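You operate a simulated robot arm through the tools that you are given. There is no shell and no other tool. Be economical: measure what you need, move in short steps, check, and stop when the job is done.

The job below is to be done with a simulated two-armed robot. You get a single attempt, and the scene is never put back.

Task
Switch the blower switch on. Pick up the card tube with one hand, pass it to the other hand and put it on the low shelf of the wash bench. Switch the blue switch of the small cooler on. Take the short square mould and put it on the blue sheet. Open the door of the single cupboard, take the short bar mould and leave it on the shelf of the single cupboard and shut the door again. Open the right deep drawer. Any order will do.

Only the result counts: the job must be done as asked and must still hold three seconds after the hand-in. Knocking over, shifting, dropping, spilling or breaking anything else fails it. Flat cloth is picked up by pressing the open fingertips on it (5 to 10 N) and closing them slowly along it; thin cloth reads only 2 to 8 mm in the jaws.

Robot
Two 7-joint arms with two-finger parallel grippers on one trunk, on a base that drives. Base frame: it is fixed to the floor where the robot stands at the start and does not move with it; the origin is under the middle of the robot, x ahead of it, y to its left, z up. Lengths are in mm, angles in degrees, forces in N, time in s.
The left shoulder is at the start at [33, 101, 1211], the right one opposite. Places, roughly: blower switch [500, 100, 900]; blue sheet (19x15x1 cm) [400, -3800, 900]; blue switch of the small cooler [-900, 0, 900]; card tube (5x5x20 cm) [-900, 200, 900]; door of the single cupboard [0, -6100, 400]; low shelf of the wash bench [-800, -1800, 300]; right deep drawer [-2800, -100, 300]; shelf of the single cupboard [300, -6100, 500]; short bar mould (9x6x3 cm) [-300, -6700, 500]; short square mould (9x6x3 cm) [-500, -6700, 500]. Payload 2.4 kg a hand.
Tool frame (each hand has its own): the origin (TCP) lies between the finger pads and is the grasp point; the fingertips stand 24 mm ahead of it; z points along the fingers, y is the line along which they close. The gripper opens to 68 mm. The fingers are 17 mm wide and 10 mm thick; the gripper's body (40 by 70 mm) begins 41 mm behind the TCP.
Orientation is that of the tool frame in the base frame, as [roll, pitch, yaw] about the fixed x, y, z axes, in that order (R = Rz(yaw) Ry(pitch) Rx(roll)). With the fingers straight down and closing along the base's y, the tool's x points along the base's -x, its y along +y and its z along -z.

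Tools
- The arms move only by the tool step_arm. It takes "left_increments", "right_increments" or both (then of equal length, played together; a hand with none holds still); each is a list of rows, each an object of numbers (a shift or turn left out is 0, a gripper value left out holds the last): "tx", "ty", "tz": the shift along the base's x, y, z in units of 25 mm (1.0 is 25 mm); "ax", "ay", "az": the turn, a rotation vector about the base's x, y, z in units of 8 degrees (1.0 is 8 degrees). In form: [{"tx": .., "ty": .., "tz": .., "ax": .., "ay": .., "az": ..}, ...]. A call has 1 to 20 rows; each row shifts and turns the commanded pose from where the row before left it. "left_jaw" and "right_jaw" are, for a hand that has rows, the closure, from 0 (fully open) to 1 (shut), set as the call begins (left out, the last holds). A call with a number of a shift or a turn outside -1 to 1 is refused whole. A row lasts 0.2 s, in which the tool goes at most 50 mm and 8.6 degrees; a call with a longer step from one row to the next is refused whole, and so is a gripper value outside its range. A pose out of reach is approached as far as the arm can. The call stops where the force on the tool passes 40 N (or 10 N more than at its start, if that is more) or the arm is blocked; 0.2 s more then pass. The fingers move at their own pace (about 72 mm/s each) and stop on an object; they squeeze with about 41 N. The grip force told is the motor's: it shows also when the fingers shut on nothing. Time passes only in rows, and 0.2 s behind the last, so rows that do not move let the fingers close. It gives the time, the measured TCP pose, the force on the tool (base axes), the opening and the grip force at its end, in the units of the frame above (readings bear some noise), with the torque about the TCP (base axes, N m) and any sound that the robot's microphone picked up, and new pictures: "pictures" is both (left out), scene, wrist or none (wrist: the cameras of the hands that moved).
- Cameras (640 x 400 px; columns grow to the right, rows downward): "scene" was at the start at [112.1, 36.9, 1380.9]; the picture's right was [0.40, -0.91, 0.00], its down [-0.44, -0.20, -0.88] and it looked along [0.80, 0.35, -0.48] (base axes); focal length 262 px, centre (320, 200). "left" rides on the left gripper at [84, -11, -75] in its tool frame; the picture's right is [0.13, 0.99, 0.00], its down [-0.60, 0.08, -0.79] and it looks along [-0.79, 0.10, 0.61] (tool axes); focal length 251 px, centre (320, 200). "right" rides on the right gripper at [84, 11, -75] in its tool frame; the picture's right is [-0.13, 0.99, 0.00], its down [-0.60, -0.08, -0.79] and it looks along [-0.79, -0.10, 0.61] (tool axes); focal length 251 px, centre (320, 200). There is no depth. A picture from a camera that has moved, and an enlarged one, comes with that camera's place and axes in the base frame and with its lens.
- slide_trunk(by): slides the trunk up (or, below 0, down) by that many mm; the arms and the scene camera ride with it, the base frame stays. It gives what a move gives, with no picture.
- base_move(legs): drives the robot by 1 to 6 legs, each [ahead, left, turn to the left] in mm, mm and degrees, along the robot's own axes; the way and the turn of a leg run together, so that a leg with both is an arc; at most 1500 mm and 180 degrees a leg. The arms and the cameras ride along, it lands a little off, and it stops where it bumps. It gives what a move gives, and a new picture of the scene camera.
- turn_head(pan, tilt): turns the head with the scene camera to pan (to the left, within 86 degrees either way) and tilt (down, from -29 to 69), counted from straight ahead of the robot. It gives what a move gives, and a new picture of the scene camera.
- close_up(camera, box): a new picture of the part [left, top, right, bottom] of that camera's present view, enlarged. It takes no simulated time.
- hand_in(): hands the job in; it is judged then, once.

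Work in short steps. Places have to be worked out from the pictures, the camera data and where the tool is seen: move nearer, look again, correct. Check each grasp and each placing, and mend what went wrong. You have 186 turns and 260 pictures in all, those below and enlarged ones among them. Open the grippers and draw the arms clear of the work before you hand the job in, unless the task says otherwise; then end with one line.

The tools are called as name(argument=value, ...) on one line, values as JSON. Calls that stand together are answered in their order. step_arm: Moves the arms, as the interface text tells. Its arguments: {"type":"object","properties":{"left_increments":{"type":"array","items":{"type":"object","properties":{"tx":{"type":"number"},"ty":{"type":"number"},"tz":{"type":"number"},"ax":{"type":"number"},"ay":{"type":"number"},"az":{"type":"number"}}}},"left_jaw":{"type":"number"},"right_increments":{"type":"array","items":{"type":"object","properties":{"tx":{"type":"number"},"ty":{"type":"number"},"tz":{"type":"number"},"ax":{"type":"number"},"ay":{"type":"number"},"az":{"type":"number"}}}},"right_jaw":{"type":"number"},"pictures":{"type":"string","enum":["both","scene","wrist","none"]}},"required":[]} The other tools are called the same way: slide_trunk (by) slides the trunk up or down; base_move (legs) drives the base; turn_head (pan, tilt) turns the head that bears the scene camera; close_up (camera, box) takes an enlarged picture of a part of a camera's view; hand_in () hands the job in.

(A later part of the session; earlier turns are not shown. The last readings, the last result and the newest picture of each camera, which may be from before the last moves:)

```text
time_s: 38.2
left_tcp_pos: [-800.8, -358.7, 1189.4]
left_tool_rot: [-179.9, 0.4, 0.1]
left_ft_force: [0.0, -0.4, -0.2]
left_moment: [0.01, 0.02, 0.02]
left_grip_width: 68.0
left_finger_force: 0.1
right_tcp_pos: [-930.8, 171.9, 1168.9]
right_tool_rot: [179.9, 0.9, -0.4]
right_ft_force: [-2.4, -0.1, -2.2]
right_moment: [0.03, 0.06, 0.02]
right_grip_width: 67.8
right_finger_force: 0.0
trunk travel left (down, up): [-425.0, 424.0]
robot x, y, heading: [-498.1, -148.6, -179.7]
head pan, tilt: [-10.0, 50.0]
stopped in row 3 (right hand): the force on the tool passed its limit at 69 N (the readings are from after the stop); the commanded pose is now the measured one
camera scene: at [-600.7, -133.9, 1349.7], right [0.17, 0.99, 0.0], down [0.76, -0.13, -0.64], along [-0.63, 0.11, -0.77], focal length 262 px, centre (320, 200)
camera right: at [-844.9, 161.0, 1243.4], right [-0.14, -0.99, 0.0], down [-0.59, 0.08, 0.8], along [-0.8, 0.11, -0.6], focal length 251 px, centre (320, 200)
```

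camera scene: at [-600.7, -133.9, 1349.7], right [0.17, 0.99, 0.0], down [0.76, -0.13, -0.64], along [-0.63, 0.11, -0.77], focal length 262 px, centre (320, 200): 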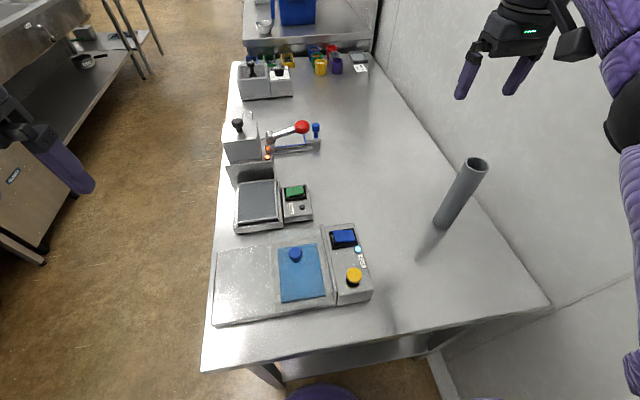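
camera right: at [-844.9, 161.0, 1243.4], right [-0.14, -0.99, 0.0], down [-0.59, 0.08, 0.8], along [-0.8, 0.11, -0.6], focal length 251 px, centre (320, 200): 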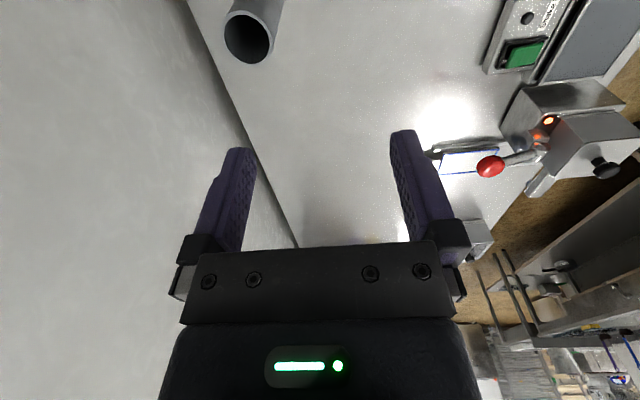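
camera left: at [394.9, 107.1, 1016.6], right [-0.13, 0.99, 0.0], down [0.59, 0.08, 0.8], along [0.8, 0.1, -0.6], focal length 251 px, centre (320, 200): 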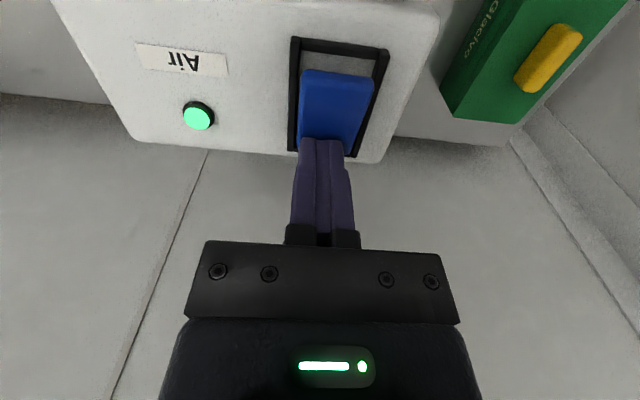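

The elbow touched the wall. I retreat slightly, move the robot 80 mm left and raise the trunk 200 mm so the arm reaches straighter with less elbow swing.

step_arm(right_increments=[{"ty": -1}, {"ty": -1}], pictures="none")

base_move(legs=[[0, 80, 0]])

slide_trunk(by=200)

step_arm(right_increments=[{"ty": 1, "tz": -1}, {"ty": 1, "tz": -1}, {"ty": 1, "tz": -1}, {"ty": 1, "tz": -1}, {"ty": 1, "tz": -1}, {"ty": 1, "tz": -1}, {"ty": 1, "tz": -1}], pictures="both")

```text
time_s: 38.8
left_tcp_pos: [-799.1, -359.1, 1189.7]
left_tool_rot: [-179.9, 0.4, 0.1]
left_ft_force: [0.5, 0.4, -0.1]
left_moment: [-0.01, -0.03, -0.01]
left_grip_width: 67.8
left_finger_force: 0.0
right_tcp_pos: [-930.1, 119.0, 1169.4]
right_tool_rot: [179.9, 0.9, -0.5]
right_ft_force: [0.7, 0.0, -0.6]
right_moment: [0.03, 0.0, -0.02]
right_grip_width: 68.0
right_finger_force: 0.1
trunk travel left (down, up): [-425.0, 424.0]
robot x, y, heading: [-496.0, -146.6, -179.8]
head pan, tilt: [-10.0, 50.0]
```

```text
time_s: 39.8
left_tcp_pos: [-800.2, -437.7, 1190.8]
left_tool_rot: [-180.0, 0.4, 0.1]
left_ft_force: [0.0, -1.2, -0.2]
left_moment: [0.06, -0.02, -0.02]
left_grip_width: 68.0
left_finger_force: 0.0
right_tcp_pos: [-929.1, 42.2, 1169.7]
right_tool_rot: [-180.0, 0.9, -0.4]
right_ft_force: [0.5, 0.3, 0.7]
right_moment: [0.0, 0.01, 0.0]
right_grip_width: 67.9
right_finger_force: 0.1
trunk travel left (down, up): [-425.0, 424.0]
robot x, y, heading: [-492.5, -221.2, -179.8]
head pan, tilt: [-10.0, 50.0]
camera scene: at [-600.3, -212.1, 1349.7], right [0.17, 0.99, 0.0], down [0.76, -0.13, -0.64], along [-0.63, 0.11, -0.77], focal length 262 px, centre (320, 200)
```

scene: 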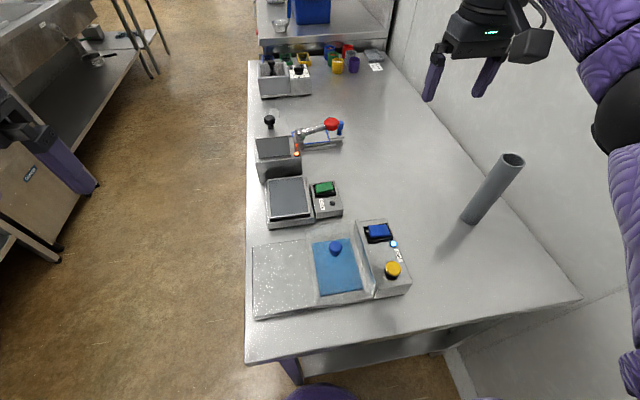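

```text
time_s: 42.0
left_tcp_pos: [-799.8, -435.5, 1389.6]
left_tool_rot: [-179.9, 0.4, 0.1]
left_ft_force: [-0.3, -1.3, 0.2]
left_moment: [-0.01, 0.02, -0.01]
left_grip_width: 67.7
left_finger_force: 0.1
right_tcp_pos: [-929.8, 42.6, 1368.9]
right_tool_rot: [179.9, 0.9, -0.3]
right_ft_force: [-0.3, 0.7, 0.4]
right_moment: [0.0, -0.01, 0.01]
right_grip_width: 67.8
right_finger_force: 0.0
trunk travel left (down, up): [-625.0, 224.0]
robot x, y, heading: [-496.6, -224.3, -179.3]
head pan, tilt: [-10.0, 50.0]
```

```text
time_s: 43.6
left_tcp_pos: [-799.6, -437.0, 1390.0]
left_tool_rot: [-179.9, 0.4, 0.1]
left_ft_force: [-1.3, 0.1, 1.1]
left_moment: [0.02, 0.03, 0.02]
left_grip_width: 67.9
left_finger_force: 0.0
right_tcp_pos: [-892.9, 205.1, 1204.8]
right_tool_rot: [180.0, 0.9, -0.3]
right_ft_force: [-0.1, -0.7, -0.8]
right_moment: [0.0, 0.04, -0.03]
right_grip_width: 68.0
right_finger_force: 0.0
right hand out of reach, approached as far as the arm can: row 5, 6, 7
trunk travel left (down, up): [-625.0, 224.0]
robot x, y, heading: [-500.6, -223.7, -179.7]
head pan, tilt: [-10.0, 50.0]
camera scene: at [-584.6, -210.3, 1550.3], right [0.17, 0.99, 0.0], down [0.76, -0.13, -0.64], along [-0.63, 0.11, -0.77], focal length 262 px, centre (320, 200)
camera right: at [-809.4, 193.5, 1279.4], right [-0.14, -0.99, 0.0], down [-0.59, 0.08, 0.8], along [-0.8, 0.11, -0.6], focal length 251 px, centre (320, 200)
```

scene: 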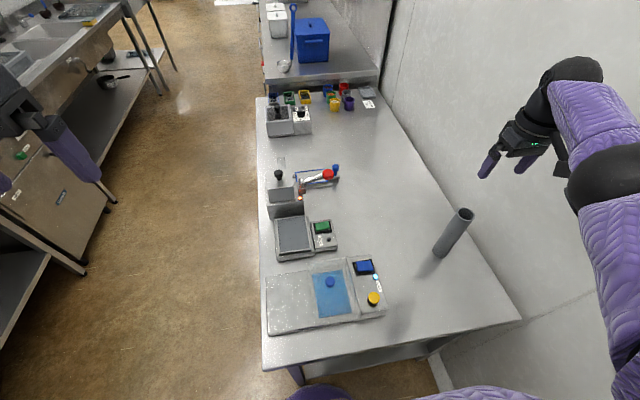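
right: 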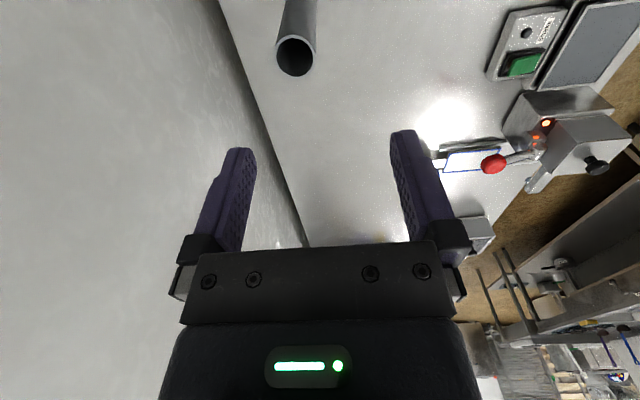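

Arm reach is limited to ~490 mm from the shoulder, so I need the base nearer. I pull the hand back in, lower the trunk 100, and move the base right 110 and ahead 25.

step_arm(right_increments=[{"ty": -1}, {"ty": -1}, {"ty": -1}, {"ty": -1}, {"ty": -1}, {"ty": -1}, {"ty": -1}], pictures="none")

base_move(legs=[[0, -110, 0], [25, 0, 0]])

slide_trunk(by=-80)

```text
time_s: 45.2
left_tcp_pos: [-799.6, -436.3, 1388.5]
left_tool_rot: [-180.0, 0.3, 0.0]
left_ft_force: [-0.9, 0.3, -0.2]
left_moment: [0.02, -0.02, 0.01]
left_grip_width: 67.9
left_finger_force: 0.0
right_tcp_pos: [-897.2, 25.7, 1203.8]
right_tool_rot: [180.0, 0.8, -0.4]
right_ft_force: [-0.9, 0.1, -0.8]
right_moment: [-0.03, 0.0, 0.01]
right_grip_width: 68.1
right_finger_force: 0.1
trunk travel left (down, up): [-625.0, 224.0]
robot x, y, heading: [-495.0, -225.6, -179.9]
head pan, tilt: [-10.0, 50.0]
```

```text
time_s: 46.8
left_tcp_pos: [-828.3, -329.1, 1389.9]
left_tool_rot: [-179.9, 0.4, 0.0]
left_ft_force: [-0.9, 0.4, -0.3]
left_moment: [0.03, -0.04, 0.0]
left_grip_width: 68.0
left_finger_force: 0.2
right_tcp_pos: [-924.4, 132.7, 1202.5]
right_tool_rot: [179.9, 0.8, -0.6]
right_ft_force: [0.0, -0.2, 0.0]
right_moment: [0.01, -0.02, -0.03]
right_grip_width: 68.1
right_finger_force: 0.1
trunk travel left (down, up): [-625.0, 224.0]
robot x, y, heading: [-523.3, -116.6, -179.9]
head pan, tilt: [-10.0, 50.0]
camera scene: at [-613.2, -103.7, 1550.2], right [0.17, 0.99, 0.0], down [0.76, -0.13, -0.64], along [-0.63, 0.11, -0.77], focal length 262 px, centre (320, 200)
```

scene: 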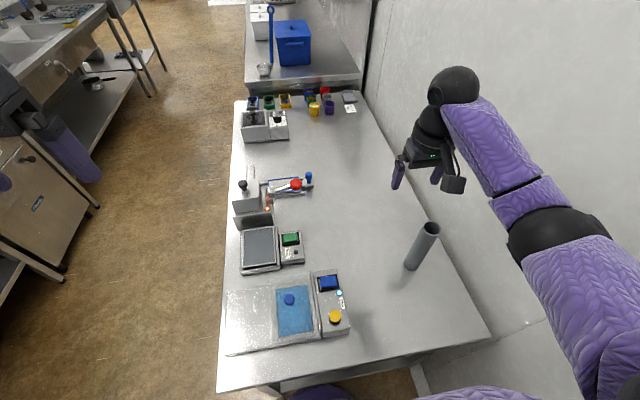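

```text
time_s: 48.0
left_tcp_pos: [-826.6, -329.7, 1310.7]
left_tool_rot: [-179.9, 0.5, 0.1]
left_ft_force: [0.5, 0.1, -0.7]
left_moment: [0.02, 0.01, 0.01]
left_grip_width: 68.3
left_finger_force: 0.0
right_tcp_pos: [-923.1, 133.7, 1123.4]
right_tool_rot: [179.9, 0.9, -0.5]
right_ft_force: [0.3, -0.2, 0.5]
right_moment: [0.0, -0.02, -0.02]
right_grip_width: 67.8
right_finger_force: 0.1
trunk travel left (down, up): [-545.0, 304.0]
robot x, y, heading: [-521.5, -116.3, -179.8]
head pan, tilt: [-10.0, 50.0]
```

Now move over the tube slowly at TCP z≈1120 (tip clear of the 994 top).

step_arm(right_increments=[{"ty": 0.7}, {"ty": 0.7}, {"ty": 0.7}, {"ty": 0.7}, {"ty": 0.7}, {"ty": 0.6}, {}], pictures="both")

```text
time_s: 49.6
left_tcp_pos: [-827.4, -329.1, 1310.7]
left_tool_rot: [-180.0, 0.4, 0.1]
left_ft_force: [0.2, 0.3, -0.2]
left_moment: [-0.02, 0.01, 0.01]
left_grip_width: 67.8
left_finger_force: 0.1
right_tcp_pos: [-923.3, 236.1, 1123.8]
right_tool_rot: [179.8, 0.9, -0.7]
right_ft_force: [0.3, 0.2, 0.3]
right_moment: [0.01, 0.04, 0.0]
right_grip_width: 68.3
right_finger_force: 0.0
trunk travel left (down, up): [-545.0, 304.0]
robot x, y, heading: [-524.3, -115.7, -179.7]
head pan, tilt: [-10.0, 50.0]
camera scene: at [-615.3, -104.1, 1470.1], right [0.17, 0.99, 0.0], down [0.76, -0.13, -0.64], along [-0.63, 0.11, -0.77], focal length 262 px, centre (320, 200)
camera right: at [-838.0, 225.7, 1198.6], right [-0.14, -0.99, 0.0], down [-0.59, 0.09, 0.8], along [-0.8, 0.11, -0.6], focal length 251 px, centre (320, 200)
```

scene: 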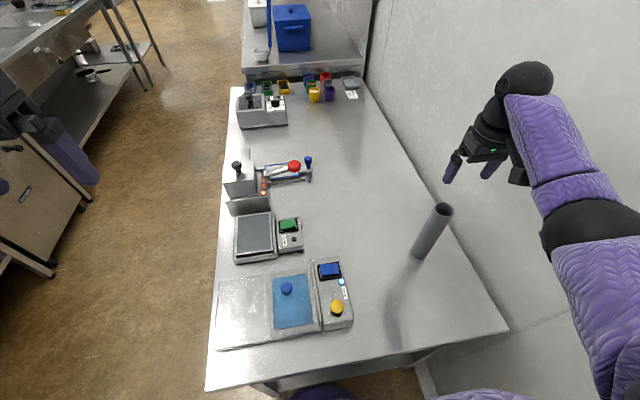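
right: 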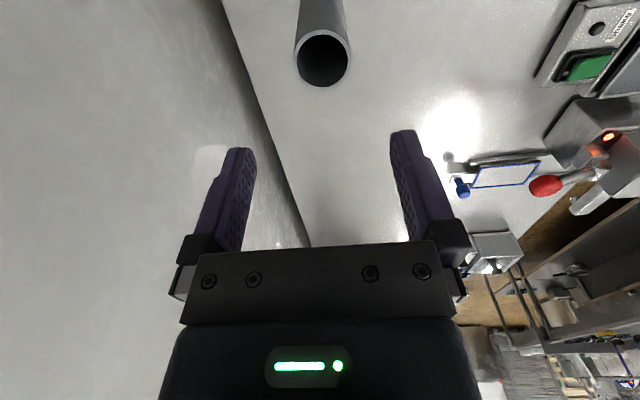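

Fused estimate of the tube top: ≈[-932, 240, 983]. Shift −9 x, +3 y and descend to ~1040 to check.

step_arm(right_increments=[{"tx": -0.36, "ty": 0.1, "tz": -0.8}, {"tz": -0.8}, {"tz": -0.8}, {"tz": -0.6}, {}], pictures="wrist")

```text
time_s: 50.8
left_tcp_pos: [-827.2, -329.0, 1310.2]
left_tool_rot: [-179.9, 0.4, 0.1]
left_ft_force: [0.1, 1.0, 0.0]
left_moment: [0.0, -0.02, 0.01]
left_grip_width: 67.9
left_finger_force: 0.0
right_tcp_pos: [-933.0, 239.8, 1046.8]
right_tool_rot: [179.9, 0.9, -0.5]
right_ft_force: [-0.5, 0.0, 0.7]
right_moment: [0.02, -0.01, 0.03]
right_grip_width: 67.9
right_finger_force: 0.1
trunk travel left (down, up): [-545.0, 304.0]
robot x, y, heading: [-522.2, -115.2, -179.9]
head pan, tilt: [-10.0, 50.0]
camera right: at [-847.7, 227.6, 1122.6], right [-0.14, -0.99, 0.0], down [-0.59, 0.09, 0.8], along [-0.8, 0.11, -0.6], focal length 251 px, centre (320, 200)
```

right: 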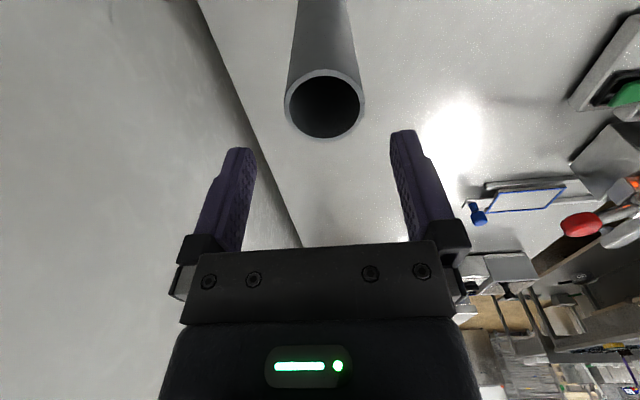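

Tube is centred between the fingers (x≈-934, y≈237). Descend to TCP ≈963.

step_arm(right_increments=[{"ty": -0.1, "tz": -0.7}, {"tz": -0.7}, {"tz": -0.7}, {"tz": -0.7}, {"tz": -0.5}, {}], pictures="both")

```text
time_s: 52.2
left_tcp_pos: [-826.5, -329.2, 1310.7]
left_tool_rot: [-179.9, 0.4, 0.0]
left_ft_force: [-1.0, -0.3, 0.6]
left_moment: [0.0, 0.04, -0.01]
left_grip_width: 68.0
left_finger_force: 0.1
right_tcp_pos: [-926.3, 230.5, 966.9]
right_tool_rot: [180.0, 0.9, -0.6]
right_ft_force: [0.3, 1.1, 0.2]
right_moment: [-0.03, 0.03, -0.03]
right_grip_width: 68.0
right_finger_force: 0.1
right hand out of reach, approached as far as the arm can: row 4
trunk travel left (down, up): [-545.0, 304.0]
robot x, y, heading: [-523.0, -116.4, -179.4]
head pan, tilt: [-10.0, 50.0]
camera scene: at [-615.3, -104.2, 1470.2], right [0.17, 0.99, 0.0], down [0.76, -0.13, -0.64], along [-0.63, 0.11, -0.77], focal length 262 px, centre (320, 200)
camera right: at [-841.0, 219.6, 1042.8], right [-0.14, -0.99, 0.0], down [-0.59, 0.09, 0.8], along [-0.8, 0.11, -0.6], focal length 251 px, centre (320, 200)
```

scene: 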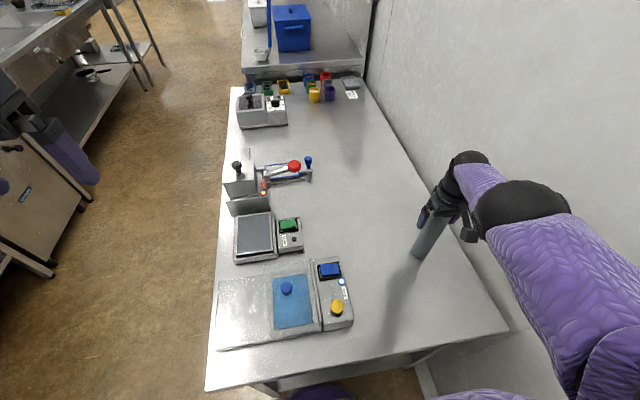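
right: 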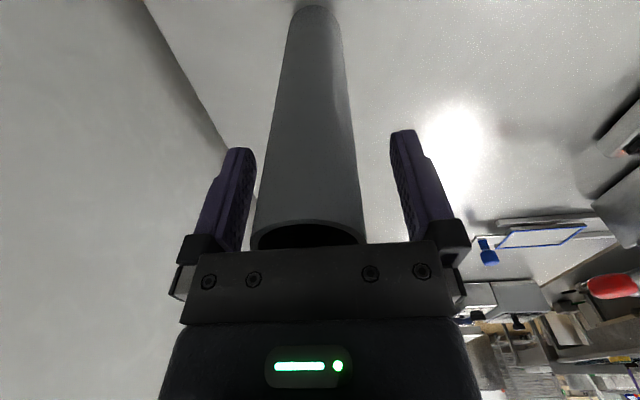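

Reach fell ~7 mm short in y. I lift 40, lower the trunk 40 to get reach, then centre on the tube.

step_arm(right_increments=[{"tz": 0.8}, {"tz": 0.8}], pictures="none")

slide_trunk(by=-40)

step_arm(right_increments=[{"ty": 0.25, "tx": -0.25}, {}], pictures="wrist")

```text
time_s: 52.8
left_tcp_pos: [-826.5, -329.4, 1310.2]
left_tool_rot: [-179.9, 0.4, 0.1]
left_ft_force: [-0.4, -0.5, 0.1]
left_moment: [0.01, -0.01, -0.02]
left_grip_width: 68.3
left_finger_force: 0.1
right_tcp_pos: [-936.8, 237.6, 1003.2]
right_tool_rot: [179.9, 0.9, -0.5]
right_ft_force: [-1.1, -0.8, 0.3]
right_moment: [0.03, 0.03, -0.01]
right_grip_width: 68.2
right_finger_force: 0.0
right hand out of reach, approached as far as the arm can: row 1, 2
trunk travel left (down, up): [-545.0, 304.0]
robot x, y, heading: [-521.8, -119.8, -179.7]
head pan, tilt: [-10.0, 50.0]
```

```text
time_s: 53.6
left_tcp_pos: [-825.5, -328.8, 1270.3]
left_tool_rot: [-179.9, 0.4, -0.1]
left_ft_force: [0.5, 0.0, 0.2]
left_moment: [-0.02, -0.03, 0.03]
left_grip_width: 68.0
left_finger_force: 0.0
right_tcp_pos: [-937.9, 239.0, 961.8]
right_tool_rot: [179.9, 0.7, -0.6]
right_ft_force: [0.4, 0.3, 0.0]
right_moment: [-0.01, 0.02, 0.01]
right_grip_width: 68.2
right_finger_force: 0.1
trunk travel left (down, up): [-505.0, 344.0]
robot x, y, heading: [-521.6, -118.4, -179.9]
head pan, tilt: [-10.0, 50.0]
```

```text
time_s: 54.2
left_tcp_pos: [-826.0, -328.8, 1268.8]
left_tool_rot: [-179.9, 0.4, 0.0]
left_ft_force: [1.5, 0.4, 0.2]
left_moment: [0.01, -0.02, -0.02]
left_grip_width: 67.8
left_finger_force: 0.0
right_tcp_pos: [-936.1, 241.3, 965.4]
right_tool_rot: [179.9, 0.6, -0.6]
right_ft_force: [0.4, -0.2, 0.2]
right_moment: [-0.03, 0.0, -0.03]
right_grip_width: 68.1
right_finger_force: 0.0
right hand out of reach, approached as far as the arm can: row 1
trunk travel left (down, up): [-505.0, 344.0]
robot x, y, heading: [-524.2, -117.3, -179.7]
head pan, tilt: [-10.0, 50.0]
camera right: at [-852.9, 230.2, 1040.5], right [-0.14, -0.99, 0.0], down [-0.59, 0.09, 0.8], along [-0.79, 0.11, -0.6], focal length 251 px, centre (320, 200)
```

right: 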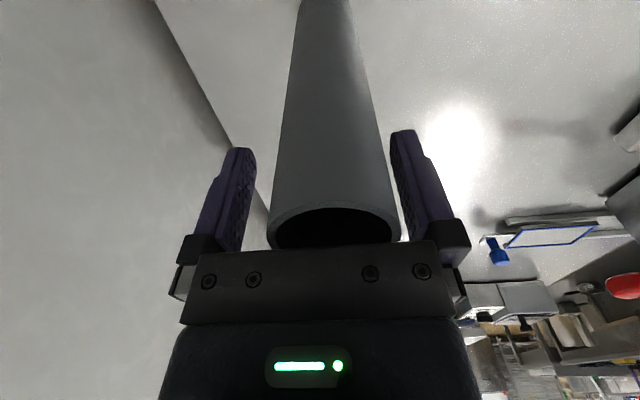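

Tube sits between the fingers. Shift −2.5 mm in y and close.

step_arm(right_increments=[{"ty": -0.12}, {}, {}, {}], right_jaw=1, pictures="wrist")

```text
time_s: 55.2
left_tcp_pos: [-826.8, -328.7, 1270.3]
left_tool_rot: [-180.0, 0.5, 0.0]
left_ft_force: [-0.8, 0.9, 1.1]
left_moment: [0.01, -0.03, -0.03]
left_grip_width: 68.0
left_finger_force: 0.1
right_tcp_pos: [-939.2, 238.2, 965.2]
right_tool_rot: [179.8, 0.6, -0.7]
right_ft_force: [0.4, -0.3, 0.0]
right_moment: [0.01, -0.02, -0.01]
right_grip_width: 42.0
right_finger_force: 40.9
trunk travel left (down, up): [-505.0, 344.0]
robot x, y, heading: [-525.6, -116.2, -179.8]
head pan, tilt: [-10.0, 50.0]
camera right: at [-854.2, 227.4, 1040.8], right [-0.14, -0.99, 0.0], down [-0.6, 0.09, 0.8], along [-0.79, 0.11, -0.6], focal length 251 px, centre (320, 200)
```

right: 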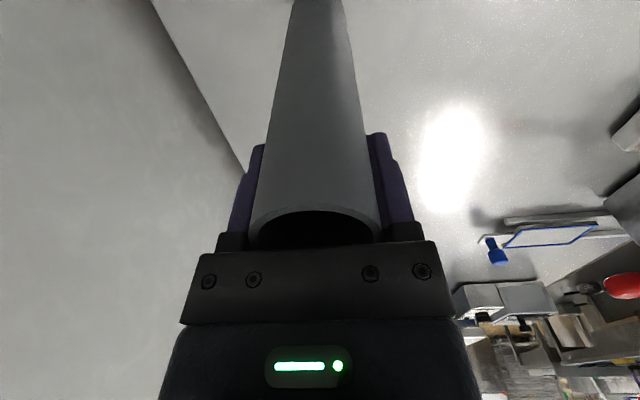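

Gripped at 42 mm. Lift 175 mm straight up.

step_arm(right_increments=[{"tz": 0.5}, {"tz": 0.7, "ty": -0.2}, {"tz": 0.9, "ty": -0.2}, {"tz": 1, "ty": -0.2, "tx": 0.3}, {"tz": 1, "ty": -0.2, "tx": 0.3}, {"tz": 1, "ty": -0.5, "tx": 0.5}, {"tz": 1, "ty": -0.5, "tx": 0.5}, {"tz": 1, "ty": -0.5, "tx": 0.5}, {}], pictures="both")

```text
time_s: 57.2
left_tcp_pos: [-826.9, -328.2, 1269.8]
left_tool_rot: [-179.9, 0.4, 0.0]
left_ft_force: [-0.6, 0.5, 0.5]
left_moment: [0.02, 0.02, -0.03]
left_grip_width: 68.1
left_finger_force: 0.1
right_tcp_pos: [-977.1, 224.8, 1130.0]
right_tool_rot: [179.9, 0.5, -0.6]
right_ft_force: [-0.3, -0.3, -0.5]
right_moment: [0.02, -0.04, 0.0]
right_grip_width: 41.8
right_finger_force: 41.4
right hand out of reach, approached as far as the arm can: row 1, 2, 3, 4, 5, 6, 7, 8
trunk travel left (down, up): [-505.0, 344.0]
robot x, y, heading: [-524.8, -116.1, -179.8]
head pan, tilt: [-10.0, 50.0]
camera scene: at [-618.3, -104.0, 1430.0], right [0.17, 0.99, 0.0], down [0.76, -0.13, -0.64], along [-0.63, 0.11, -0.77], focal length 262 px, centre (320, 200)
camera right: at [-892.8, 213.2, 1204.3], right [-0.14, -0.99, 0.0], down [-0.6, 0.09, 0.8], along [-0.79, 0.11, -0.6], focal length 251 px, centre (320, 200)
```

scene: 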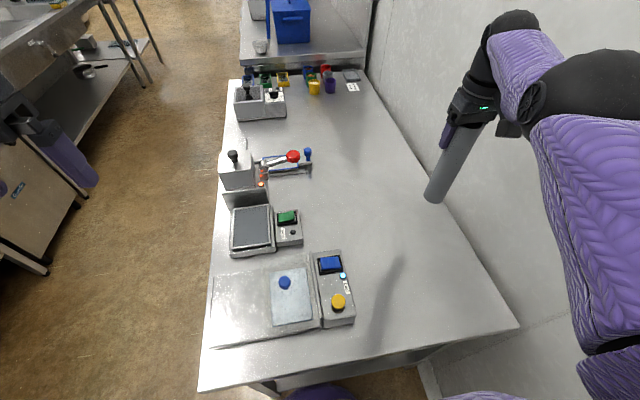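
right: 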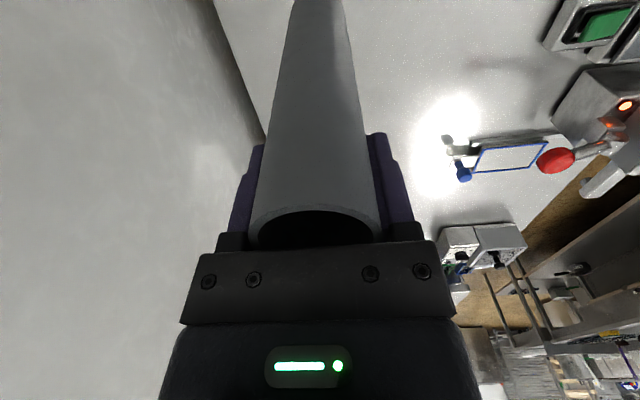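

Tube lifted cleanly. Pull it in toward the robot centre and then back away from the bench.

step_arm(right_increments=[{"tx": 0.8, "ty": -0.8, "tz": 0.2}, {"tx": 0.8, "ty": -0.8, "tz": 0.2}, {"tx": 0.8, "ty": -0.8, "tz": 0.2}, {"tx": 0.8, "ty": -0.8, "tz": 0.2}, {"tx": 0.8, "ty": -0.8, "tz": 0.2}, {"tx": 0.8, "ty": -0.8, "tz": 0.2}, {"tx": 0.8, "ty": -0.8, "tz": 0.2}, {"tx": 0.8, "ty": -0.8, "tz": 0.2}, {}], pictures="none")

base_move(legs=[[-280, 0, 0]])

```text
time_s: 59.2
left_tcp_pos: [-826.6, -329.1, 1270.7]
left_tool_rot: [-179.8, 0.3, 0.0]
left_ft_force: [-0.7, 0.4, 0.2]
left_moment: [-0.02, 0.01, -0.01]
left_grip_width: 67.7
left_finger_force: 0.0
right_tcp_pos: [-1000.5, 139.7, 1170.5]
right_tool_rot: [179.9, 0.5, -0.6]
right_ft_force: [0.3, -0.2, 0.0]
right_moment: [0.0, -0.01, 0.05]
right_grip_width: 41.8
right_finger_force: 41.1
right hand out of reach, approached as far as the arm can: row 1, 2, 3, 4, 5, 6, 7, 8
trunk travel left (down, up): [-505.0, 344.0]
robot x, y, heading: [-521.6, -114.7, -180.2]
head pan, tilt: [-10.0, 50.0]
```

```text
time_s: 61.2
left_tcp_pos: [-542.0, -329.1, 1271.2]
left_tool_rot: [-179.8, 0.5, 0.4]
left_ft_force: [0.5, -0.5, 0.1]
left_moment: [0.02, -0.03, -0.03]
left_grip_width: 68.2
left_finger_force: 0.0
right_tcp_pos: [-717.8, 139.4, 1172.2]
right_tool_rot: [179.9, 0.6, -0.1]
right_ft_force: [-0.2, 0.5, 1.0]
right_moment: [0.01, 0.0, 0.02]
right_grip_width: 41.8
right_finger_force: 40.9
trunk travel left (down, up): [-505.0, 344.0]
robot x, y, heading: [-239.7, -113.7, -179.7]
head pan, tilt: [-10.0, 50.0]
camera scene: at [-334.8, -103.0, 1430.1], right [0.17, 0.99, 0.0], down [0.76, -0.13, -0.64], along [-0.63, 0.11, -0.77], focal length 262 px, centre (320, 200)
```

scene: 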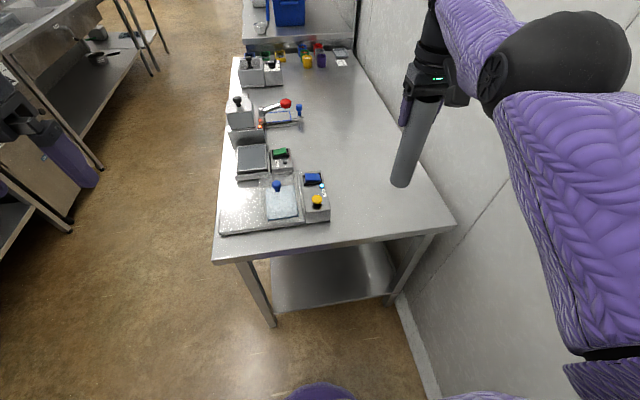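

The hand lags an out-of-reach command. Continue moving it inwards (toward +x, −y) and check.

step_arm(right_increments=[{"tx": 1, "ty": -1}, {"tx": 1, "ty": -1}, {"tx": 1, "ty": -1}, {"tx": 1, "ty": -1}, {"tx": 1, "ty": -1}, {"tx": 1, "ty": -0.5}, {}], pictures="scene")

```text
time_s: 62.8
left_tcp_pos: [-542.8, -329.5, 1269.0]
left_tool_rot: [-179.9, 0.3, 0.3]
left_ft_force: [-0.2, -0.6, -0.3]
left_moment: [0.02, 0.01, 0.01]
left_grip_width: 68.2
left_finger_force: 0.1
right_tcp_pos: [-725.2, 5.4, 1189.3]
right_tool_rot: [180.0, 0.4, -0.1]
right_ft_force: [-0.1, 0.2, -0.2]
right_moment: [0.01, 0.0, -0.02]
right_grip_width: 41.5
right_finger_force: 41.0
right hand out of reach, approached as far as the arm can: row 1, 2, 3, 4, 5, 6
trunk travel left (down, up): [-505.0, 344.0]
robot x, y, heading: [-240.4, -115.9, -179.3]
head pan, tilt: [-10.0, 50.0]
camera scene: at [-335.7, -103.0, 1430.0], right [0.17, 0.99, 0.0], down [0.76, -0.13, -0.64], along [-0.63, 0.11, -0.77], focal length 262 px, centre (320, 200)
```

scene: 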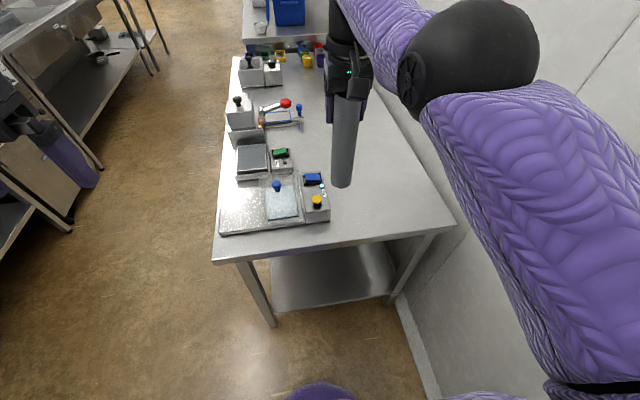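

Still clamped; continue pulling straight in (+x).

step_arm(right_increments=[{"tx": 1}, {"tx": 1}, {"tx": 1}, {"tx": 1}, {"tx": 1}, {"tx": 1}, {"tx": 1}, {"tx": 1}, {}], pictures="none")

```text
time_s: 64.8
left_tcp_pos: [-543.4, -330.2, 1270.3]
left_tool_rot: [-179.8, 0.4, 0.3]
left_ft_force: [-0.3, 1.1, 0.0]
left_moment: [-0.01, -0.01, -0.03]
left_grip_width: 68.3
left_finger_force: 0.1
right_tcp_pos: [-725.8, 4.5, 1191.8]
right_tool_rot: [-180.0, 0.5, -0.1]
right_ft_force: [-0.1, -0.1, -1.1]
right_moment: [-0.03, -0.03, 0.0]
right_grip_width: 41.5
right_finger_force: 40.8
right hand out of reach, approached as far as the arm can: row 1, 2, 3, 4, 5, 6, 7, 8
trunk travel left (down, up): [-505.0, 344.0]
robot x, y, heading: [-239.2, -116.3, -179.7]
head pan, tilt: [-10.0, 50.0]
```

It seems stuck in a straight-arm singularity. I tilt the tool a bit (fingers outward) to bring the wrist closer and break it.

step_arm(right_increments=[{"ay": 1}, {"ay": 1}, {"ay": 1}, {}], pictures="scene")

```text
time_s: 65.8
left_tcp_pos: [-542.2, -328.6, 1268.8]
left_tool_rot: [-179.8, 0.4, 0.3]
left_ft_force: [0.2, -0.1, -0.4]
left_moment: [-0.01, 0.0, 0.01]
left_grip_width: 67.9
left_finger_force: 0.1
right_tcp_pos: [-793.6, -1.3, 1200.2]
right_tool_rot: [179.7, 24.5, -0.3]
right_ft_force: [0.0, 0.6, -0.2]
right_moment: [-0.03, -0.04, 0.0]
right_grip_width: 41.7
right_finger_force: 40.7
right hand out of reach, approached as far as the arm can: row 1, 2, 3
trunk travel left (down, up): [-505.0, 344.0]
robot x, y, heading: [-242.9, -112.5, -179.3]
head pan, tilt: [-10.0, 50.0]
camera scene: at [-335.7, -103.0, 1430.0], right [0.16, 0.99, 0.0], down [0.76, -0.13, -0.64], along [-0.63, 0.11, -0.77], focal length 262 px, centre (320, 200)
```

scene: 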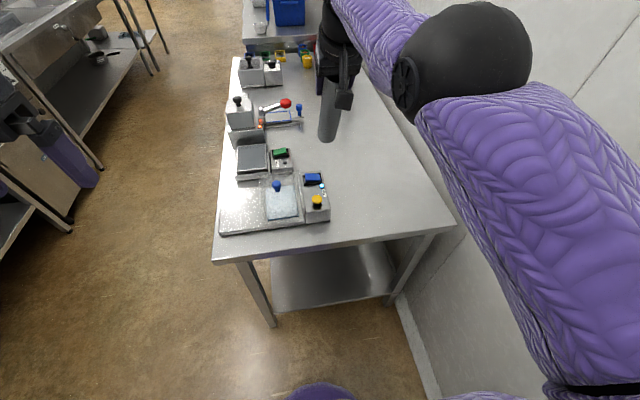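

Possibly the commanded point has accumulated far inside the body. I command back outward (−x) to see if the solver re-locks (arm is at its limit, so it can't go farther out).

step_arm(right_increments=[{"tx": -1}, {"tx": -1}, {"tx": -1}, {"tx": -1}, {"tx": -1}, {"tx": -1}, {"tx": -1}, {"tx": -1}, {"tx": -1}, {"tx": -1}, {"tx": -1}, {"tx": -1}, {"tx": -1}, {"tx": -1}], pictures="none")

```text
time_s: 68.8
left_tcp_pos: [-541.9, -329.5, 1269.7]
left_tool_rot: [-179.9, 0.4, 0.3]
left_ft_force: [0.1, 0.4, -1.0]
left_moment: [-0.03, 0.02, 0.0]
left_grip_width: 68.1
left_finger_force: 0.1
right_tcp_pos: [-796.8, 9.5, 1187.6]
right_tool_rot: [179.6, 24.5, -0.3]
right_ft_force: [-0.5, 1.2, 0.0]
right_moment: [0.0, 0.01, 0.01]
right_grip_width: 41.2
right_finger_force: 41.4
right hand out of reach, approached as far as the arm can: row 1, 2, 3, 4, 5, 6, 7, 8, 9, 10, 11, 12, 13, 14
trunk travel left (down, up): [-505.0, 344.0]
robot x, y, heading: [-245.2, -118.4, -179.3]
head pan, tilt: [-10.0, 50.0]
```

Evidence suggests a straight-arm singularity where only tangential moves work. Try a pure −y sweep, which forces a chord inside the reach sphere.

step_arm(right_increments=[{"ty": -1}, {"ty": -1}, {"ty": -1}, {"ty": -1}, {"ty": -1}, {"ty": -1}], pictures="scene")

```text
time_s: 70.2
left_tcp_pos: [-543.1, -329.4, 1270.6]
left_tool_rot: [-179.8, 0.4, 0.3]
left_ft_force: [-0.7, 0.1, 0.1]
left_moment: [0.0, 0.0, 0.0]
left_grip_width: 68.1
left_finger_force: 0.2
right_tcp_pos: [-759.9, -130.0, 1184.6]
right_tool_rot: [179.8, 24.5, -0.3]
right_ft_force: [0.9, -0.7, 0.6]
right_moment: [0.0, 0.02, 0.03]
right_grip_width: 41.6
right_finger_force: 41.1
right hand out of reach, approached as far as the arm can: row 1, 2, 3, 4, 5, 6
trunk travel left (down, up): [-505.0, 344.0]
robot x, y, heading: [-240.7, -113.1, -179.6]
head pan, tilt: [-10.0, 50.0]
camera scene: at [-335.5, -103.5, 1430.0], right [0.16, 0.99, 0.0], down [0.76, -0.13, -0.64], along [-0.63, 0.11, -0.77], focal length 262 px, centre (320, 200)
```

scene: 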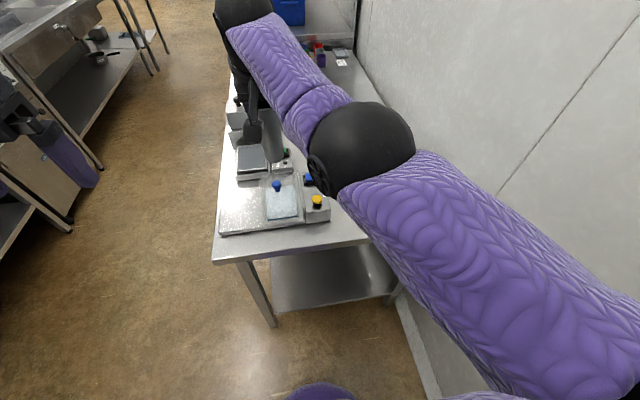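

Still flagged. Try combined perturbations: inward with downward and a yaw turn.

step_arm(right_increments=[{"tx": 1, "tz": -1, "az": 0.8}, {"tx": 1, "tz": -1, "az": 0.8}, {"tx": 1, "tz": -1, "az": 0.8}, {"tx": 1, "tz": -1, "az": 0.8}], pictures="none")

step_arm(right_increments=[{"tx": 1, "tz": 1, "ax": 0.8}, {"tx": 1, "tz": 1, "ax": 0.8}, {"tx": 1, "tz": 1, "ax": 0.8}, {"tx": 1, "tz": 1, "ax": 0.8}], pictures="none")

```text
time_s: 71.2
left_tcp_pos: [-543.4, -329.4, 1269.5]
left_tool_rot: [-179.9, 0.4, 0.3]
left_ft_force: [-0.2, -0.5, 0.5]
left_moment: [0.01, -0.01, 0.01]
left_grip_width: 68.0
left_finger_force: 0.1
right_tcp_pos: [-658.9, -126.8, 1085.1]
right_tool_rot: [179.8, 24.5, 25.4]
right_ft_force: [0.1, 0.5, -0.4]
right_moment: [0.01, 0.0, 0.03]
right_grip_width: 41.5
right_finger_force: 41.2
trunk travel left (down, up): [-505.0, 344.0]
robot x, y, heading: [-235.7, -116.0, -179.3]
head pan, tilt: [-10.0, 50.0]
```

```text
time_s: 71.7
left_tcp_pos: [-543.0, -328.8, 1269.7]
left_tool_rot: [-179.9, 0.4, 0.3]
left_ft_force: [0.1, -0.4, -0.4]
left_moment: [0.04, 0.0, 0.0]
left_grip_width: 68.4
left_finger_force: 0.1
right_tcp_pos: [-633.8, -131.1, 1116.2]
right_tool_rot: [-171.8, 21.7, 28.3]
right_ft_force: [-9.9, 1.7, -3.4]
right_moment: [-0.16, 0.04, 0.65]
right_grip_width: 41.6
right_finger_force: 41.3
right hand out of reach, approached as far as the arm can: row 2
trunk travel left (down, up): [-505.0, 344.0]
robot x, y, heading: [-238.6, -115.1, -179.4]
head pan, tilt: [-10.0, 50.0]
stopped in row 2 (right hand): the force on the tool passed its limit at 84 N (the readings are from after the stop); the commanded pose is now the measured one
```

Unlocked, but the second move jolted (joint flip). Check the picture.

turn_head(pan=0, tilt=45)

```text
time_s: 72.4
left_tcp_pos: [-542.7, -329.4, 1270.5]
left_tool_rot: [-179.9, 0.5, 0.3]
left_ft_force: [0.0, -0.2, 0.2]
left_moment: [0.01, 0.03, 0.01]
left_grip_width: 68.1
left_finger_force: 0.1
right_tcp_pos: [-633.3, -131.7, 1115.5]
right_tool_rot: [-171.8, 21.7, 28.2]
right_ft_force: [-14.1, -3.1, -4.4]
right_moment: [-0.06, 0.03, 0.16]
right_grip_width: 41.4
right_finger_force: 41.1
trunk travel left (down, up): [-505.0, 344.0]
robot x, y, heading: [-242.7, -118.5, -179.3]
head pan, tilt: [0.0, 45.0]
camera scene: at [-341.0, -116.6, 1436.9], right [-0.01, 1.0, 0.0], down [0.71, 0.01, -0.71], along [-0.71, -0.01, -0.71], focal length 262 px, centre (320, 200)
```

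scene: 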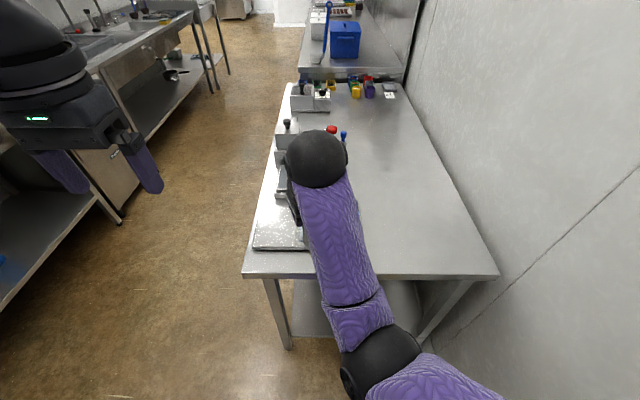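

A steady −14 N remains; look through the right wrist camera.

close_up(camera="right", box=[0, 0, 640, 400])

```text
1.00 times, centred on (320, 200) of right (not enlarged: the box is as wide or as high as the picture)
camera zoom: at [-530.6, -100.0, 1153.9], right [0.31, -0.95, -0.08], down [-0.22, -0.16, 0.96], along [-0.92, -0.28, -0.26], focal length 251 px, centre (320, 200)
```

zoom: 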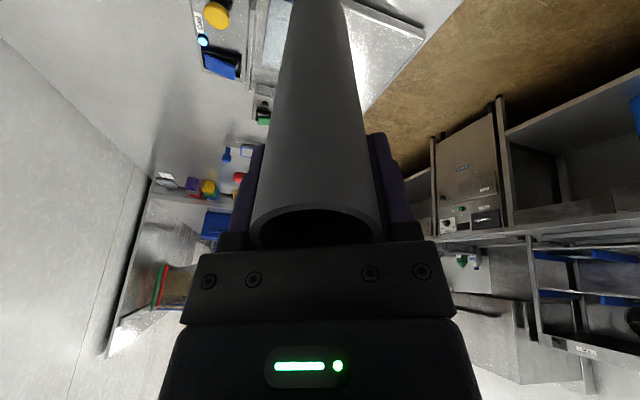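

The tilted gripper's camera likely rubs the forearm. Step outward/down and untilt the tool.

step_arm(right_increments=[{"tx": -1, "tz": -0.6, "ay": -0.4}, {"tx": -1, "tz": -0.4, "ay": -0.8}, {"ay": -0.8}, {"ay": -0.8}, {}], pictures="scene")

```text
time_s: 73.6
left_tcp_pos: [-543.3, -329.6, 1269.9]
left_tool_rot: [-179.9, 0.4, 0.4]
left_ft_force: [0.0, 0.2, 0.1]
left_moment: [-0.04, 0.0, 0.04]
left_grip_width: 67.9
left_finger_force: 0.0
right_tcp_pos: [-682.7, -129.7, 1091.6]
right_tool_rot: [177.7, 1.6, 26.0]
right_ft_force: [0.0, 0.0, 0.4]
right_moment: [0.0, 0.01, -0.02]
right_grip_width: 41.5
right_finger_force: 40.6
trunk travel left (down, up): [-505.0, 344.0]
robot x, y, heading: [-242.9, -114.6, -179.4]
head pan, tilt: [0.0, 45.0]
camera scene: at [-341.0, -116.6, 1436.9], right [-0.01, 1.0, 0.0], down [0.71, 0.01, -0.71], along [-0.71, -0.01, -0.71], focal length 262 px, centre (320, 200)
```

scene: 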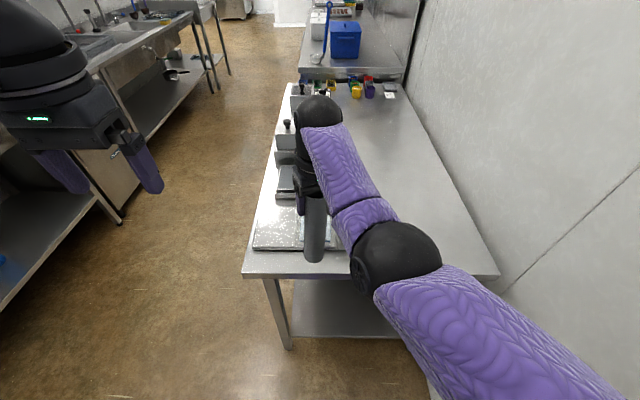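

Tube held vertically, no contact. Now drive into the free aisle: left 550, then turn left 90° to face the wash bench side.

base_move(legs=[[-60, 0, 0], [0, 600, 0], [0, 0, 89]])

```text
time_s: 81.4
left_tcp_pos: [33.1, -1013.0, 1268.5]
left_tool_rot: [-179.8, 0.4, 90.3]
left_ft_force: [-0.4, 0.1, -0.8]
left_moment: [0.0, 0.01, -0.02]
left_grip_width: 68.3
left_finger_force: 0.1
right_tcp_pos: [-166.8, -1151.8, 1091.2]
right_tool_rot: [177.8, 1.6, 116.0]
right_ft_force: [0.6, 0.0, 0.5]
right_moment: [-0.01, -0.02, 0.01]
right_grip_width: 40.9
right_finger_force: 41.3
trunk travel left (down, up): [-505.0, 344.0]
robot x, y, heading: [-180.4, -713.5, -89.6]
head pan, tilt: [0.0, 45.0]
camera scene: at [-178.8, -812.0, 1436.9], right [-1.0, -0.01, 0.0], down [-0.01, 0.71, -0.71], along [0.01, -0.71, -0.71], focal length 262 px, centre (320, 200)
```

scene: 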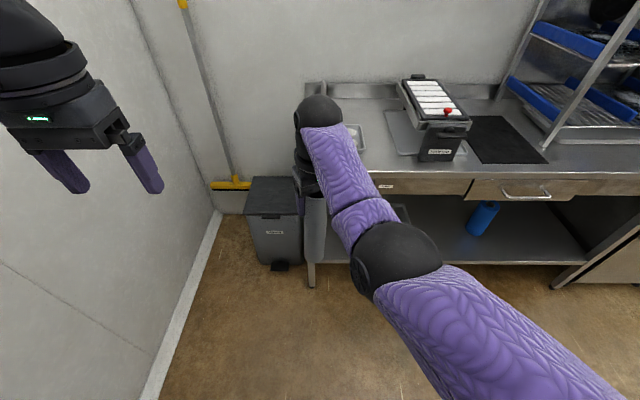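

This bench ahead (low shelf with a blue bottle) fits the given place [-800, -1800, 300]. Look right to confirm which bench is the wash bench.

turn_head(pan=-35, tilt=30)

```text
time_s: 82.4
left_tcp_pos: [32.9, -1013.9, 1269.3]
left_tool_rot: [-179.9, 0.4, 90.2]
left_ft_force: [0.2, -0.2, 0.8]
left_moment: [-0.04, -0.04, 0.01]
left_grip_width: 67.8
left_finger_force: 0.0
right_tcp_pos: [-165.8, -1152.8, 1091.2]
right_tool_rot: [177.8, 1.8, 116.0]
right_ft_force: [-0.2, -1.1, 0.4]
right_moment: [-0.01, -0.01, 0.04]
right_grip_width: 41.1
right_finger_force: 41.3
trunk travel left (down, up): [-505.0, 344.0]
robot x, y, heading: [-181.5, -708.9, -89.5]
head pan, tilt: [-35.0, 30.0]
camera scene: at [-230.8, -805.3, 1459.5], right [-0.82, 0.57, 0.0], down [0.28, 0.41, -0.87], along [-0.49, -0.71, -0.5], focal length 262 px, centre (320, 200)
```

scene: 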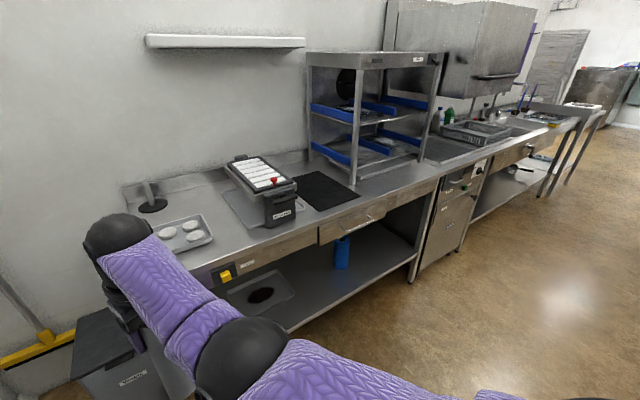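

Zoom in on the bench and its shelf for labels and free space.

close_up(camera="scene", box=[200, 170, 440, 320])

```text
2.67 times, centred on (320, 245) of scene
camera zoom: at [-230.8, -805.3, 1459.5], right [-0.82, 0.57, 0.0], down [0.28, 0.41, -0.87], along [-0.49, -0.71, -0.5], focal length 700 px, centre (320, 80)
```

zoom: 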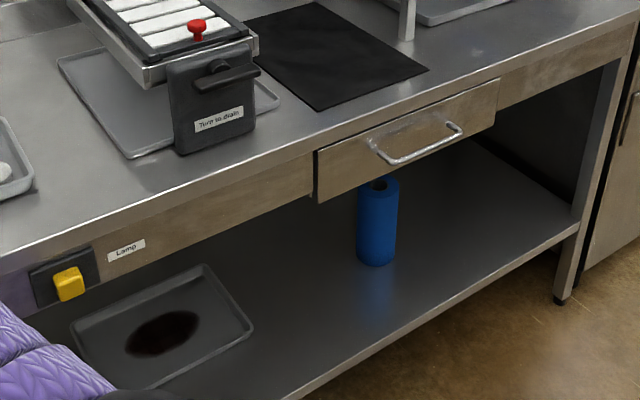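

The free spot on the low shelf is near x≈-830, y≈-1570 (tray to the left of x=-677, blue bottle at x≈-1003). First the hand-over: rotate the left tool to horizontal (pointing ahead, −y) while lowering it to z≈1025 off to the side.

step_arm(left_increments=[{"ax": -0.94, "tz": -0.8}, {"ax": -0.94, "tz": -0.8}, {"ax": -0.94, "tz": -0.8}, {"ax": -0.94, "tz": -0.8}, {"ax": -0.94, "tz": -0.8}, {"ax": -0.94, "tz": -0.8}, {"ax": -0.94, "tz": -0.8}, {"ax": -0.94, "tz": -0.8}, {"ax": -0.94, "tz": -0.8}, {"ax": -0.94, "tz": -0.8}, {"ax": -0.94, "tz": -0.8}, {"ax": -0.94, "tz": -0.9}, {}], pictures="none")

turn_head(pan=15, tilt=45)

```text
time_s: 85.2
left_tcp_pos: [42.6, -1043.9, 1022.9]
left_tool_rot: [-21.3, 89.3, -111.2]
left_ft_force: [-0.7, 0.2, 0.0]
left_moment: [0.04, 0.01, 0.0]
left_grip_width: 68.2
left_finger_force: 0.2
left hand out of reach, approached as far as the arm can: row 5, 6, 7
right_tcp_pos: [-165.4, -1152.8, 1091.6]
right_tool_rot: [177.8, 1.7, 116.0]
right_ft_force: [-0.7, -0.4, -0.5]
right_moment: [0.0, -0.03, -0.02]
right_grip_width: 41.0
right_finger_force: 41.0
trunk travel left (down, up): [-505.0, 344.0]
robot x, y, heading: [-179.9, -711.2, -89.4]
head pan, tilt: [-35.0, 30.0]
```

```text
time_s: 86.4
left_tcp_pos: [43.3, -1045.6, 1024.0]
left_tool_rot: [-18.1, 89.3, -108.3]
left_ft_force: [-0.8, 0.5, -0.5]
left_moment: [0.01, 0.03, -0.02]
left_grip_width: 68.1
left_finger_force: 0.0
right_tcp_pos: [-166.0, -1152.7, 1092.5]
right_tool_rot: [177.9, 1.7, 116.0]
right_ft_force: [-0.7, 0.2, -0.1]
right_moment: [0.01, 0.03, 0.01]
right_grip_width: 41.1
right_finger_force: 41.2
trunk travel left (down, up): [-505.0, 344.0]
robot x, y, heading: [-184.3, -710.6, -89.3]
head pan, tilt: [15.0, 45.0]
camera scene: at [-157.9, -809.1, 1437.0], right [-0.96, -0.27, 0.0], down [-0.19, 0.68, -0.71], along [0.19, -0.68, -0.71], focal length 262 px, centre (320, 200)
```

scene: 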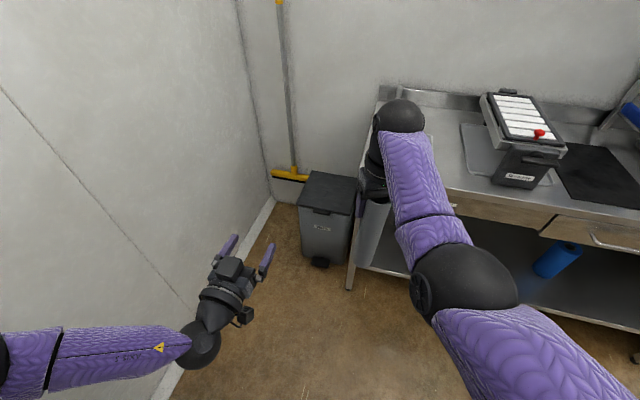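

Left tool is horizontal pointing −y. Slide it sideways to line up behind the tube (x≈-166).

step_arm(left_increments=[{"tx": -0.93}, {"tx": -0.93}, {"tx": -0.93}, {"tx": -0.93}, {"tx": -0.93}, {"tx": -0.93}, {"tx": -0.93}, {"tx": -0.93}, {"tx": -0.93}, {}], pictures="both")

```text
time_s: 88.6
left_tcp_pos: [-167.6, -1045.9, 1026.0]
left_tool_rot: [-15.7, 89.4, -105.6]
left_ft_force: [-0.4, -0.5, -0.4]
left_moment: [0.04, -0.01, -0.02]
left_grip_width: 68.0
left_finger_force: 0.1
right_tcp_pos: [-166.2, -1152.3, 1091.2]
right_tool_rot: [177.8, 1.7, 116.0]
right_ft_force: [0.0, 0.5, -0.9]
right_moment: [-0.03, -0.02, 0.01]
right_grip_width: 41.1
right_finger_force: 41.2
trunk travel left (down, up): [-505.0, 344.0]
robot x, y, heading: [-185.1, -708.4, -89.4]
head pan, tilt: [15.0, 45.0]
camera scene: at [-157.9, -809.0, 1436.9], right [-0.96, -0.27, 0.0], down [-0.19, 0.68, -0.71], along [0.19, -0.68, -0.71], focal length 262 px, centre (320, 200)
camera left: at [-179.7, -973.0, 940.1], right [0.99, 0.0, -0.13], down [0.08, 0.8, 0.59], along [0.1, -0.6, 0.79], focal length 251 px, centre (320, 200)
```

scene: 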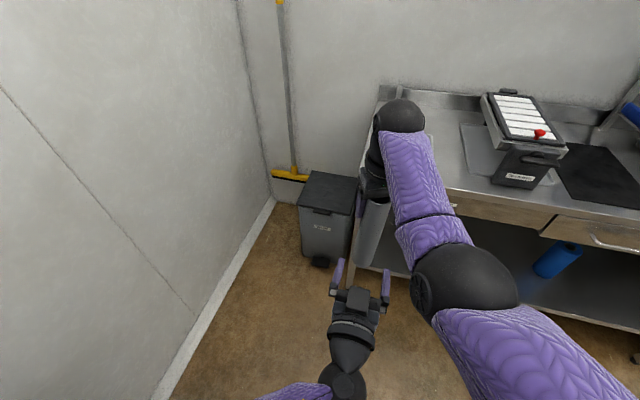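
left: 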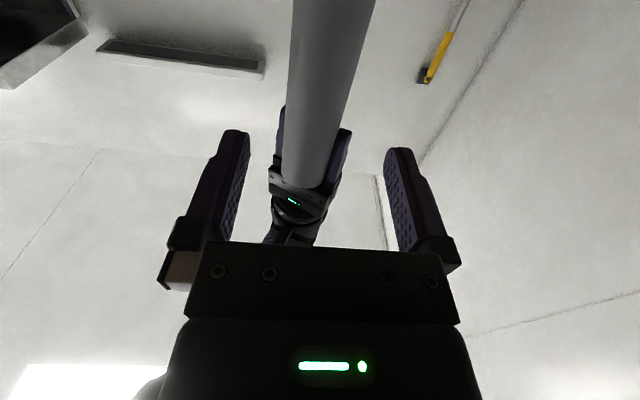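

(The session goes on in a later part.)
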